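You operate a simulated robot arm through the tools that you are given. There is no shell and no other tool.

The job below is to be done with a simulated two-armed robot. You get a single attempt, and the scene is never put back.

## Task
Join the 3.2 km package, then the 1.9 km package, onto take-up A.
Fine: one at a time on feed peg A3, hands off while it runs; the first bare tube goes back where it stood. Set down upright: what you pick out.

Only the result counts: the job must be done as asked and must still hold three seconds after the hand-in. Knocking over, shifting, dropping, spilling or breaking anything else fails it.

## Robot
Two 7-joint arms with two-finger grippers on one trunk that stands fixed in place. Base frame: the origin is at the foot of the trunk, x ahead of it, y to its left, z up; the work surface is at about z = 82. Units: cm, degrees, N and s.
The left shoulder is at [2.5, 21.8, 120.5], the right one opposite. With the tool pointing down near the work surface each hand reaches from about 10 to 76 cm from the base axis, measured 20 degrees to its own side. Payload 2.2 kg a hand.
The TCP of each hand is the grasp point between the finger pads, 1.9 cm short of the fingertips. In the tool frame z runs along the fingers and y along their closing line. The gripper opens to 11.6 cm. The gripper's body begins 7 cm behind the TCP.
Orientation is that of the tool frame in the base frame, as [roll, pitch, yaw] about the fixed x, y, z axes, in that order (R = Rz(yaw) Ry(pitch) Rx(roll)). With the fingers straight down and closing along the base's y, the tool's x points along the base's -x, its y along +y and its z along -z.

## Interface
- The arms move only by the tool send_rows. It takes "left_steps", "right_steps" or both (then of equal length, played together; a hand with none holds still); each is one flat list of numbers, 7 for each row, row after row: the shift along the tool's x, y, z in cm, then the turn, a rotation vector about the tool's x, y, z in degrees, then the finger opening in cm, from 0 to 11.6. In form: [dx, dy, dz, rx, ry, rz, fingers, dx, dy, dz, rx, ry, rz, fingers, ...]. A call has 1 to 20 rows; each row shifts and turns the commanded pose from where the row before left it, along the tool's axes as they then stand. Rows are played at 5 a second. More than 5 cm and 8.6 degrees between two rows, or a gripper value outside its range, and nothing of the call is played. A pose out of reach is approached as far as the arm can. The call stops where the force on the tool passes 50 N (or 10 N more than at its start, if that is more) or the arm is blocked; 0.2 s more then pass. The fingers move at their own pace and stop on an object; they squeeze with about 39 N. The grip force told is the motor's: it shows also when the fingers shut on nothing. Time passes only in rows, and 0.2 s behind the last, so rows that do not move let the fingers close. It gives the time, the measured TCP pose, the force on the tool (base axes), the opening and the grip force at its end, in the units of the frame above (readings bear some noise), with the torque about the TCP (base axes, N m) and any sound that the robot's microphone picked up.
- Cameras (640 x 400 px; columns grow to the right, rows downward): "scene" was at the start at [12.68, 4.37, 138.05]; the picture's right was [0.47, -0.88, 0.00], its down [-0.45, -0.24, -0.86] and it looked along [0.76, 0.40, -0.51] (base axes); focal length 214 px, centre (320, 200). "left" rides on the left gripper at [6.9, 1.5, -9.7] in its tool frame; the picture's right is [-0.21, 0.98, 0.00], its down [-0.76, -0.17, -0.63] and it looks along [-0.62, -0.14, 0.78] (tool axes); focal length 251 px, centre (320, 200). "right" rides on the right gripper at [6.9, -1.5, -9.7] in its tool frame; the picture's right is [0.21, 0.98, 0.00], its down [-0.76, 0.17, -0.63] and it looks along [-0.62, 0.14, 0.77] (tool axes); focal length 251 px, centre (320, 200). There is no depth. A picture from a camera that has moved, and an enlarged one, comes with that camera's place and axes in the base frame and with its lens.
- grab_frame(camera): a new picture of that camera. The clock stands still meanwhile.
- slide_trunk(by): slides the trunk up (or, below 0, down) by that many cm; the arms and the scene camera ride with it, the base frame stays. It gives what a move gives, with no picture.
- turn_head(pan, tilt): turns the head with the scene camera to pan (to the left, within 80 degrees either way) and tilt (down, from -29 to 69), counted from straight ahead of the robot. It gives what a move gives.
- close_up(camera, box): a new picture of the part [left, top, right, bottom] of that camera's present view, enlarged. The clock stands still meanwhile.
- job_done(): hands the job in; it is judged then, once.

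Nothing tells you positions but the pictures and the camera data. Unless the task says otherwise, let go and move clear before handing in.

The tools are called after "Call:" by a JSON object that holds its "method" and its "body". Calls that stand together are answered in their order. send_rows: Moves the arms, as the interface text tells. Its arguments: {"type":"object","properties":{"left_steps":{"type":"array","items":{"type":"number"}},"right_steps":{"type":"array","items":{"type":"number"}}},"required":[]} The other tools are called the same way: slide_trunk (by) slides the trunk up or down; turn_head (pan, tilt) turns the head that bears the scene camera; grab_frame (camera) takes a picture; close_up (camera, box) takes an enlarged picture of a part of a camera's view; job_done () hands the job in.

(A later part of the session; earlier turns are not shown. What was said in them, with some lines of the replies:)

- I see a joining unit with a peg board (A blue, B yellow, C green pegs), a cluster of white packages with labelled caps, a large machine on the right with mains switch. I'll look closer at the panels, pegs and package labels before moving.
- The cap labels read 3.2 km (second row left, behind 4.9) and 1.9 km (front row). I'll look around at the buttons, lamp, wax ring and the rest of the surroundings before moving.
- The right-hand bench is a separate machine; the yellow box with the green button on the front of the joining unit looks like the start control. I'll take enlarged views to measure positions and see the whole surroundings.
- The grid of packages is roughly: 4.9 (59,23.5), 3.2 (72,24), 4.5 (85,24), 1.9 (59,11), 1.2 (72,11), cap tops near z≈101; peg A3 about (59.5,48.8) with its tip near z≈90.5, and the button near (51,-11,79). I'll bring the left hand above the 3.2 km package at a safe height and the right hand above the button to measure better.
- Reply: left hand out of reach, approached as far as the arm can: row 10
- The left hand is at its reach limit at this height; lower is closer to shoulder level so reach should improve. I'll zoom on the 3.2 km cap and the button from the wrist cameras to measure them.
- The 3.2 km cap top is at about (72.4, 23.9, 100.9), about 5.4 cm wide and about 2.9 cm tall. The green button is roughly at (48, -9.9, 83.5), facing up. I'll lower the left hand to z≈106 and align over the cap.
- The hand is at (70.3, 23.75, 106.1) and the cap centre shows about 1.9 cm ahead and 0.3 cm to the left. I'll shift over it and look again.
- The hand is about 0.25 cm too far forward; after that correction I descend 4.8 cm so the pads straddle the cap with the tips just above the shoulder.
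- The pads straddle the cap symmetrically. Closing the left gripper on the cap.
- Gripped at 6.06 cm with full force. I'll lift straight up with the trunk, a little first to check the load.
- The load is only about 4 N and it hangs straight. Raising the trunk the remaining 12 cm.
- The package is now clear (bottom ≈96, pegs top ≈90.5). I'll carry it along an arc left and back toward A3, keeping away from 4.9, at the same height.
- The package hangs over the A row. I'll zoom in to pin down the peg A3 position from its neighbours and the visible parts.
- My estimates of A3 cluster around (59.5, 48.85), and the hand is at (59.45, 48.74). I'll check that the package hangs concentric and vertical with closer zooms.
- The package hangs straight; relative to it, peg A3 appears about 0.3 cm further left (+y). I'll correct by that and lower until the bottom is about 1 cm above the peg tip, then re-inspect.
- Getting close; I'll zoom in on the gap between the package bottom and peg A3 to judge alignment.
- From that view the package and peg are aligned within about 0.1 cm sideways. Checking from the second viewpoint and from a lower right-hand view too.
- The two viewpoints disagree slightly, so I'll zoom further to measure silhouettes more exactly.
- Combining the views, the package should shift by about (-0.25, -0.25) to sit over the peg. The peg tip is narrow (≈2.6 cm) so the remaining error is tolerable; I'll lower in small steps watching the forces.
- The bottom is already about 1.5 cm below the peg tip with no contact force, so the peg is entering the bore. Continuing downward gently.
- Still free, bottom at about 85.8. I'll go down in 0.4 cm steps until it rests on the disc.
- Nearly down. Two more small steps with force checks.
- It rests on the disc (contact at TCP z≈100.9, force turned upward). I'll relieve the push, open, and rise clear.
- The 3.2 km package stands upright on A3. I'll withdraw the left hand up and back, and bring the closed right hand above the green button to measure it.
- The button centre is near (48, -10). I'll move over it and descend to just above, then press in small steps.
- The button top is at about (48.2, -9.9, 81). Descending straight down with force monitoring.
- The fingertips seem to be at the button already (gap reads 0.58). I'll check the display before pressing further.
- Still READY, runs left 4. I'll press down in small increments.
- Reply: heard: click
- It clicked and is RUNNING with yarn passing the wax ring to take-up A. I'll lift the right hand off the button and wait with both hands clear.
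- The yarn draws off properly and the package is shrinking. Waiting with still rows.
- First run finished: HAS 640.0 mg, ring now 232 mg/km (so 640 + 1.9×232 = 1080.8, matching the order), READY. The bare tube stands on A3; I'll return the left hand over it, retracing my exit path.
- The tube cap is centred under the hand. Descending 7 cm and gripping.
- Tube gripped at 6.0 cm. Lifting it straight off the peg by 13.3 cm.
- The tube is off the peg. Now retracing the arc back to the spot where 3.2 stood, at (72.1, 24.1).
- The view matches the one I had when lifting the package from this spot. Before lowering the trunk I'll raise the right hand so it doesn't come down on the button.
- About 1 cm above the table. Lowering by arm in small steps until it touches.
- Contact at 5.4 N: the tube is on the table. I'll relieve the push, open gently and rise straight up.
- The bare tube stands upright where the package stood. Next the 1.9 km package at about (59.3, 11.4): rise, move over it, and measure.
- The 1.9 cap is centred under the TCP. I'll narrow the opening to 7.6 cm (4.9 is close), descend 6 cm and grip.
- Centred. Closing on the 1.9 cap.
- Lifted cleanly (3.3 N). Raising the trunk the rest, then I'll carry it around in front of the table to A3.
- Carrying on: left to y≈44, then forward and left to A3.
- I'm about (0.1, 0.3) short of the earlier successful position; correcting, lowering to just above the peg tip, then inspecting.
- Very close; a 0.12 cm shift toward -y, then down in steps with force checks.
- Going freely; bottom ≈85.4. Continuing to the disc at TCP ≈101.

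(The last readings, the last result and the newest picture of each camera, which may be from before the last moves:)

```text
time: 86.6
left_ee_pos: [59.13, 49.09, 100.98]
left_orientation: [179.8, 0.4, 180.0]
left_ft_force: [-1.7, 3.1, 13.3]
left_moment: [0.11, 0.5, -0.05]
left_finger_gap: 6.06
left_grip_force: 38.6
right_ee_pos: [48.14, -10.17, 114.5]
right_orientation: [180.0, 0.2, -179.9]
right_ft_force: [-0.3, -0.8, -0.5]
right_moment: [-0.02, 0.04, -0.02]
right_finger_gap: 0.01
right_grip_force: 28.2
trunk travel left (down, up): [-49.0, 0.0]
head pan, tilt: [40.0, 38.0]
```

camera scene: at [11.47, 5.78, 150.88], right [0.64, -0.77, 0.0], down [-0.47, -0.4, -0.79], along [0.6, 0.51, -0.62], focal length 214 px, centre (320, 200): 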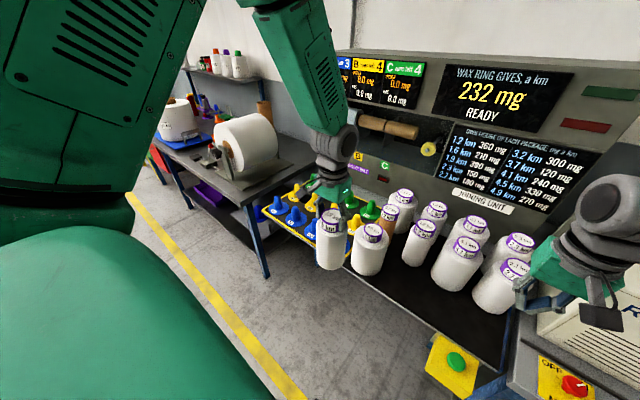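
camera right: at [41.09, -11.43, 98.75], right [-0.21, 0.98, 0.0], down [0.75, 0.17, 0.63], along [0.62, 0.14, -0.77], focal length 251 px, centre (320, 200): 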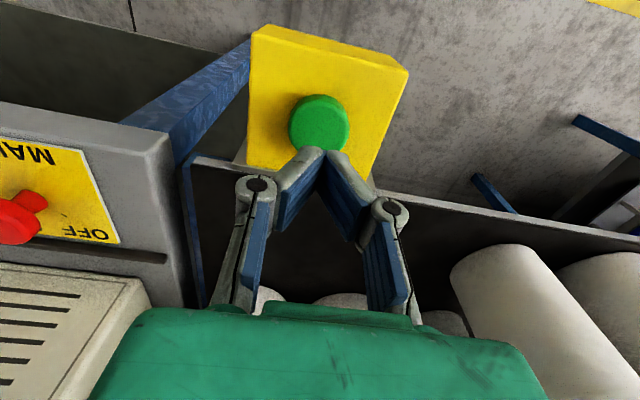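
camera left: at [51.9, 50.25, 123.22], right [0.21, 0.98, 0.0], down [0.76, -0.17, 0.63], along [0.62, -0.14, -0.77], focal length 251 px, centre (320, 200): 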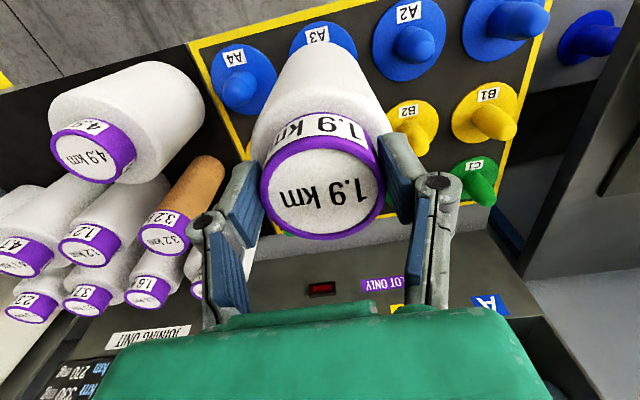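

Seated on the disc. Releasing, rising, and withdrawing the left hand to its earlier parking place.

Call:
{"method": "send_rows", "body": {"left_steps": [0, 0, -0.2, 0, 0, 0, 4, 0, 0, 0, 0, 0, 0, 6.4, 0, 0, 0, 0, 0, 0, 8, 0, 0, 0, 0, 0, 0, 9, 0, 0, -1, 0, 0, 0, 9, 0, 0, -2, 0, 0, 0, 9, 0, 0, -3, 0, 0, 0, 9, 0, 0, -3, 0, 0, 0, 9, 1, 0, -2, 0, 0, 0, 9, 2.5, 0.5, -2, 0, 0, 0, 9, 3, 0.5, -2, 0, 0, 0, 9, 3, 0.5, -2, 0, 0, 0, 9, 3, 0.5, -1, 0, 0, 0, 9, 2, 0, 0, 0, 0, 0, 9, 0, 0, 0, 0, 0, 0, 9]}}

Call:
{"method": "turn_head", "body": {"pan": 10, "tilt": 42}}

Call:
{"method": "grab_frame", "body": {"camera": "scene"}}

Call:
{"method": "close_up", "body": {"camera": "scene", "box": [130, 160, 330, 270]}}

Call:
{"method": "close_up", "body": {"camera": "scene", "box": [150, 20, 430, 170]}}

```text
time: 89.8
left_ee_pos: [44.53, 50.96, 118.89]
left_orientation: [-180.0, 0.0, -180.0]
left_ft_force: [-0.1, 0.8, -0.4]
left_moment: [-0.01, 0.01, 0.02]
left_finger_gap: 8.99
left_grip_force: 0.0
right_ee_pos: [48.27, -10.05, 114.36]
right_orientation: [-180.0, 0.1, -180.0]
right_ft_force: [0.8, 0.3, -0.6]
right_moment: [0.02, 0.0, -0.01]
right_finger_gap: 0.0
right_grip_force: 28.3
trunk travel left (down, up): [-49.0, 0.0]
head pan, tilt: [40.0, 38.0]
```

```text
time: 90.8
left_ee_pos: [44.53, 50.93, 118.98]
left_orientation: [-180.0, 0.0, -180.0]
left_ft_force: [0.3, 0.0, -0.8]
left_moment: [0.01, -0.02, -0.01]
left_finger_gap: 9.0
left_grip_force: 0.0
right_ee_pos: [48.13, -10.07, 114.34]
right_orientation: [179.9, 0.0, 180.0]
right_ft_force: [0.2, 0.2, -1.1]
right_moment: [0.03, 0.02, 0.01]
right_finger_gap: 0.01
right_grip_force: 28.6
trunk travel left (down, up): [-49.0, 0.0]
head pan, tilt: [10.0, 42.0]
```

```text
taken
camera scene: at [13.01, 1.71, 150.3], right [0.17, -0.98, 0.0], down [-0.66, -0.12, -0.74], along [0.73, 0.13, -0.67], focal length 214 px, centre (320, 200)
```

scene: 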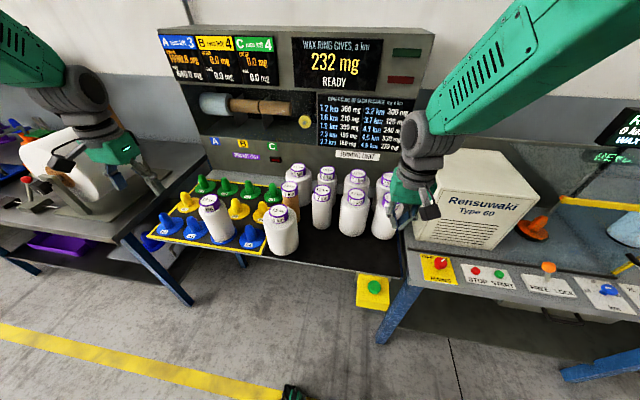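

```text
3.20 times, centred on (230, 215) of scene
camera zoom: at [13.01, 1.71, 150.3], right [0.17, -0.98, 0.0], down [-0.66, -0.12, -0.74], along [0.73, 0.13, -0.67], focal length 686 px, centre (608, 152)
```

zoom: 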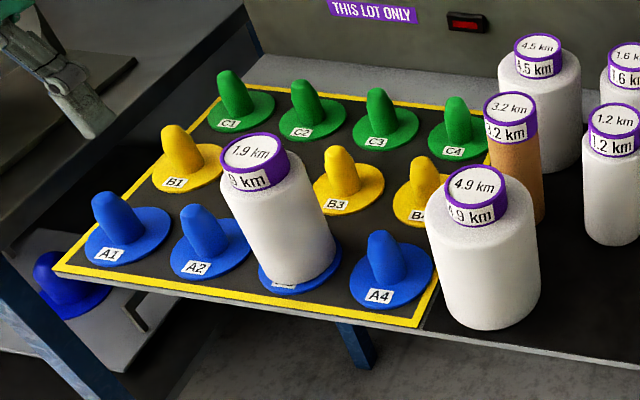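

```text
2.29 times, centred on (290, 95) of scene
camera zoom: at [13.01, 1.71, 150.3], right [0.17, -0.98, 0.0], down [-0.66, -0.12, -0.74], along [0.73, 0.13, -0.67], focal length 490 px, centre (389, 440)
```

zoom: 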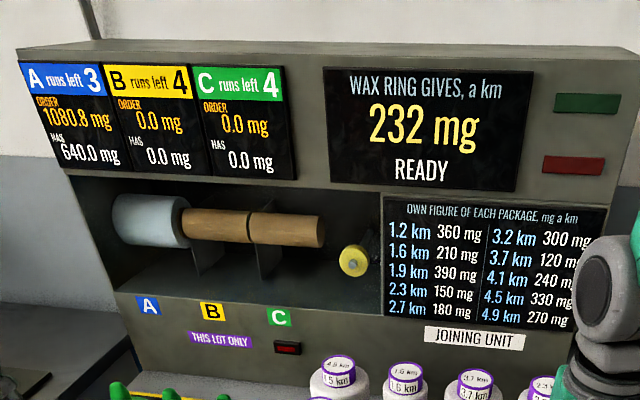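

1.9 km is alone on A3, the display reads READY with 232 mg/km. Lowering the right hand to the button again.

Call:
{"method": "send_rows", "body": {"right_steps": [0, 0, 4, 0, 0, 0, 0, 0, 0, 4, 0, 0, 0, 0, 0, 0, 4, 0, 0, 0, 0, 0, 0, 4, 0, 0, 0, 0, 0, 0, 4, 0, 0, 0, 0, 0, 0, 4, 0, 0, 0, 0, 0, 0, 2.5, 0, 0, 0, 0, 0, 0, 1.5, 0, 0, 0, 0, 0, 0, 0.8, 0, 0, 0, 0, 0, 0, 0, 0, 0, 0, 0]}}

Call:
{"method": "close_up", "body": {"camera": "scene", "box": [330, 230, 430, 320]}}

```text
time: 93.0
left_ee_pos: [44.42, 50.9, 118.93]
left_orientation: [180.0, 0.1, 180.0]
left_ft_force: [0.0, -0.4, -0.2]
left_moment: [0.0, 0.01, -0.01]
left_finger_gap: 8.98
left_grip_force: 0.0
right_ee_pos: [48.5, -10.02, 85.55]
right_orientation: [179.9, 0.1, 180.0]
right_ft_force: [0.4, -0.8, 0.3]
right_moment: [-0.01, 0.02, 0.04]
right_finger_gap: 0.02
right_grip_force: 29.0
trunk travel left (down, up): [-49.0, 0.0]
head pan, tilt: [10.0, 42.0]
```

```text
4.44 times, centred on (380, 275) of scene
camera zoom: at [13.07, 1.73, 150.3], right [0.17, -0.98, 0.0], down [-0.66, -0.12, -0.74], along [0.73, 0.13, -0.67], focal length 953 px, centre (53, -133)
```

zoom: 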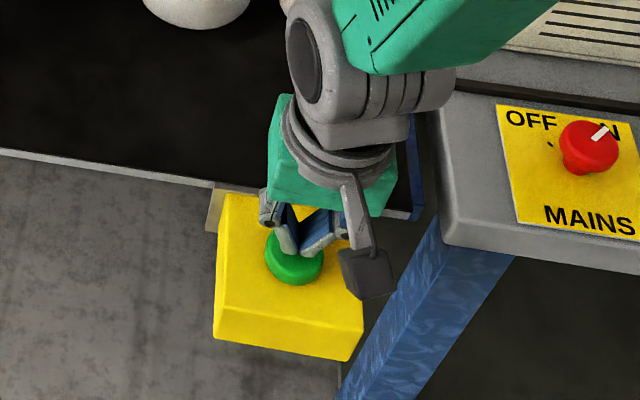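

Just above the button. Pressing in 0.3 cm steps and stopping at the click.

Call:
{"method": "send_rows", "body": {"right_steps": [0, 0, 0.3, 0, 0, 0, 0, 0, 0, 0.3, 0, 0, 0, 0]}}

```text
time: 93.5
left_ee_pos: [44.5, 51.06, 118.93]
left_orientation: [-179.9, 0.1, 180.0]
left_ft_force: [0.5, -1.1, 0.4]
left_moment: [0.04, 0.03, 0.03]
left_finger_gap: 9.02
left_grip_force: 0.0
right_ee_pos: [48.43, -10.11, 85.15]
right_orientation: [179.9, 0.1, -179.9]
right_ft_force: [-0.6, -0.3, 0.9]
right_moment: [0.02, -0.01, 0.03]
right_finger_gap: 0.61
right_grip_force: 29.0
trunk travel left (down, up): [-49.0, 0.0]
head pan, tilt: [10.0, 42.0]
```

Call:
{"method": "send_rows", "body": {"right_steps": [0, 0, 0.3, 0, 0, 0, 0, 0, 0, 0.2, 0, 0, 0, 0]}}

Call:
{"method": "close_up", "body": {"camera": "scene", "box": [150, 20, 430, 170]}}

```text
time: 94.2
left_ee_pos: [44.43, 50.97, 118.91]
left_orientation: [-180.0, 0.2, -180.0]
left_ft_force: [0.7, -0.7, -0.8]
left_moment: [-0.01, -0.02, 0.01]
left_finger_gap: 9.02
left_grip_force: 0.0
right_ee_pos: [48.23, -10.02, 84.58]
right_orientation: [180.0, 0.2, -179.9]
right_ft_force: [0.1, 0.7, 3.9]
right_moment: [0.04, 0.02, 0.02]
right_finger_gap: 0.58
right_grip_force: 28.2
trunk travel left (down, up): [-49.0, 0.0]
head pan, tilt: [10.0, 42.0]
heard: click
```

```text
2.29 times, centred on (290, 95) of scene
camera zoom: at [13.04, 1.74, 150.3], right [0.17, -0.98, 0.0], down [-0.66, -0.12, -0.74], along [0.73, 0.13, -0.67], focal length 490 px, centre (389, 440)
```

zoom: 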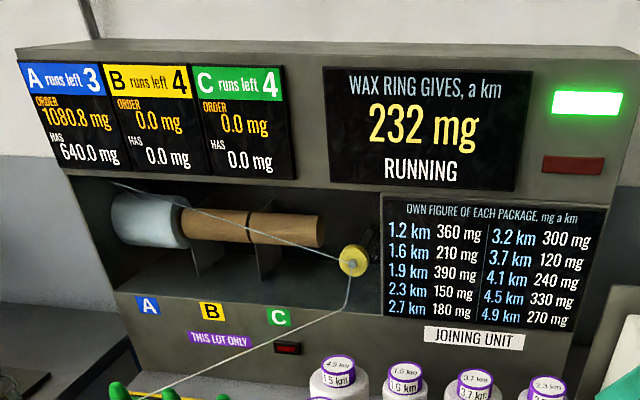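

It is RUNNING again. Lifting the right hand off the button and waiting hands-off until it finishes.

Call:
{"method": "send_rows", "body": {"right_steps": [0, 0, -1, 0, 0, 0, 0, 0, 0, -3, 0, 0, 0, 0, 0, 0, -4, 0, 0, 0, 0, 0, 0, -4, 0, 0, 0, 0, 0, 0, 0, 0, 0, 0, 0, 0, 0, 0, 0, 0, 0, 0, 0, 0, 0, 0, 0, 0, 0, 0, 0, 0, 0, 0, 0, 0, 0, 0, 0, 0, 0, 0, 0, 0, 0, 0, 0, 0, 0, 0, 0, 0, 0, 0, 0, 0, 0, 0, 0, 0, 0, 0, 0, 0, 0, 0, 0, 0, 0, 0, 0, 0, 0, 0, 0, 0, 0, 0, 0, 0, 0, 0, 0, 0, 0, 0, 0, 0, 0, 0, 0, 0, 0, 0, 0, 0, 0, 0, 0, 0, 0, 0, 0, 0, 0, 0, 0, 0, 0, 0, 0, 0, 0, 0, 0, 0, 0, 0, 0, 0]}}

Call:
{"method": "close_up", "body": {"camera": "scene", "box": [150, 20, 430, 170]}}

Call:
{"method": "close_up", "body": {"camera": "scene", "box": [130, 160, 330, 270]}}

```text
time: 98.3
left_ee_pos: [44.49, 51.01, 118.92]
left_orientation: [180.0, 0.1, -179.9]
left_ft_force: [-1.1, 0.4, -0.1]
left_moment: [-0.04, -0.02, 0.02]
left_finger_gap: 8.99
left_grip_force: 0.2
right_ee_pos: [48.35, -9.89, 96.68]
right_orientation: [-180.0, 0.1, -179.9]
right_ft_force: [-0.4, -0.3, -0.3]
right_moment: [-0.01, 0.05, 0.03]
right_finger_gap: 0.01
right_grip_force: 28.6
trunk travel left (down, up): [-49.0, 0.0]
head pan, tilt: [10.0, 42.0]
```

```text
2.29 times, centred on (290, 95) of scene
camera zoom: at [13.07, 1.73, 150.29], right [0.17, -0.98, 0.0], down [-0.66, -0.12, -0.74], along [0.73, 0.13, -0.67], focal length 490 px, centre (389, 440)
```

zoom: 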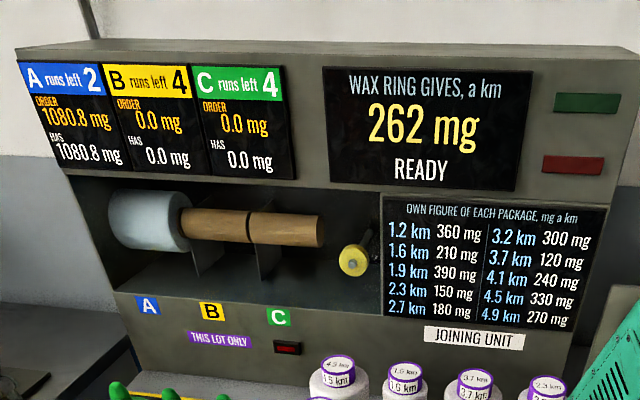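

```text
3.20 times, centred on (230, 215) of scene
camera zoom: at [13.07, 1.73, 150.29], right [0.17, -0.98, 0.0], down [-0.66, -0.12, -0.74], along [0.73, 0.13, -0.67], focal length 686 px, centre (608, 152)
```

zoom: 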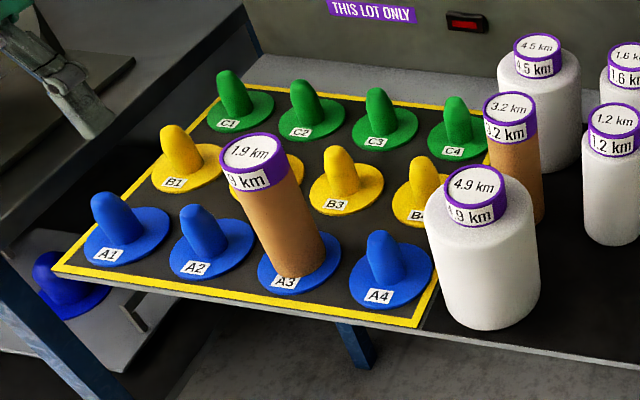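

HAS now equals ORDER at 1080.8 mg, both tubes stand upright, and the machine is READY. I'll draw the right hand further clear and take a last look around before handing in.

Call:
{"method": "send_rows", "body": {"right_steps": [1, 0, -3, 0, 0, 0, 0, 2, 0, -3, 0, 0, 0, 0, 2, 0, -3, 0, 0, 0, 0, 2, 0, -3, 0, 0, 0, 0, 0, 0, 0, 0, 0, 0, 0]}}

Call:
{"method": "grab_frame", "body": {"camera": "scene"}}

Call:
{"method": "close_up", "body": {"camera": "scene", "box": [250, 150, 420, 270]}}

```text
time: 99.5
left_ee_pos: [44.36, 50.97, 118.92]
left_orientation: [180.0, 0.1, 180.0]
left_ft_force: [-0.2, 0.3, 0.5]
left_moment: [0.0, 0.03, 0.0]
left_finger_gap: 9.0
left_grip_force: 0.1
right_ee_pos: [41.1, -10.09, 108.79]
right_orientation: [179.1, -0.2, 179.1]
right_ft_force: [0.0, 0.1, -0.5]
right_moment: [-0.05, 0.0, 0.02]
right_finger_gap: 0.0
right_grip_force: 28.3
trunk travel left (down, up): [-49.0, 0.0]
head pan, tilt: [10.0, 42.0]
```

```text
taken
camera scene: at [12.95, 1.68, 150.3], right [0.17, -0.98, 0.0], down [-0.66, -0.12, -0.74], along [0.73, 0.13, -0.67], focal length 214 px, centre (320, 200)
```

scene: 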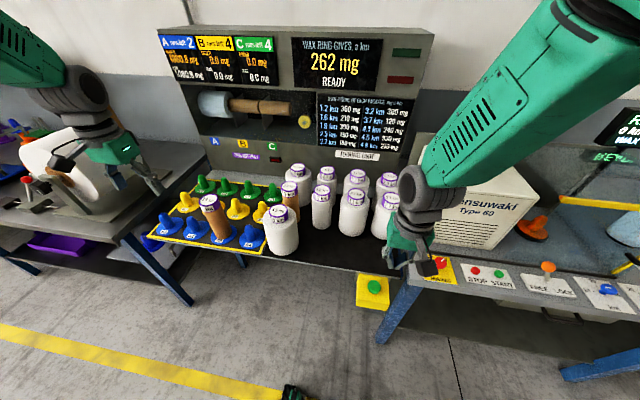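

```text
3.33 times, centred on (335, 210) of scene
camera zoom: at [12.95, 1.68, 150.3], right [0.17, -0.98, 0.0], down [-0.66, -0.12, -0.74], along [0.73, 0.13, -0.67], focal length 715 px, centre (270, 167)
```

zoom: 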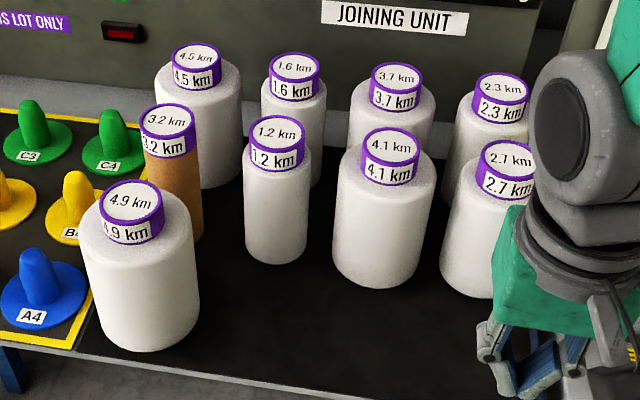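

Everything else stands untouched: the 3.2 tube is back in its place, the 1.9 tube is upright on A3, both hands are clear and the order is met. Handing in.

Call:
{"method": "job_done", "body": {}}

```text
The job is handed in.
```

The job is done and handed in. Both packages were joined onto take-up A in the order you asked, and the display shows A HAS 1080.8 mg against ORDER 1080.8 mg.

- **3.2 km package:** it ran first, alone on feed peg A3. Its bare tube is back upright where the package stood.
- **1.9 km package:** it ran second, alone on A3. Its bare tube is still upright on A3, since you only asked for the first tube to go back.
- **Everything else:** the other packages looked undisturbed in the final pictures. Both hands stayed off during each run and are clear now. Take-up A has 2 runs left.

I had no result back from the hand-in itself, so the pass is not confirmed.
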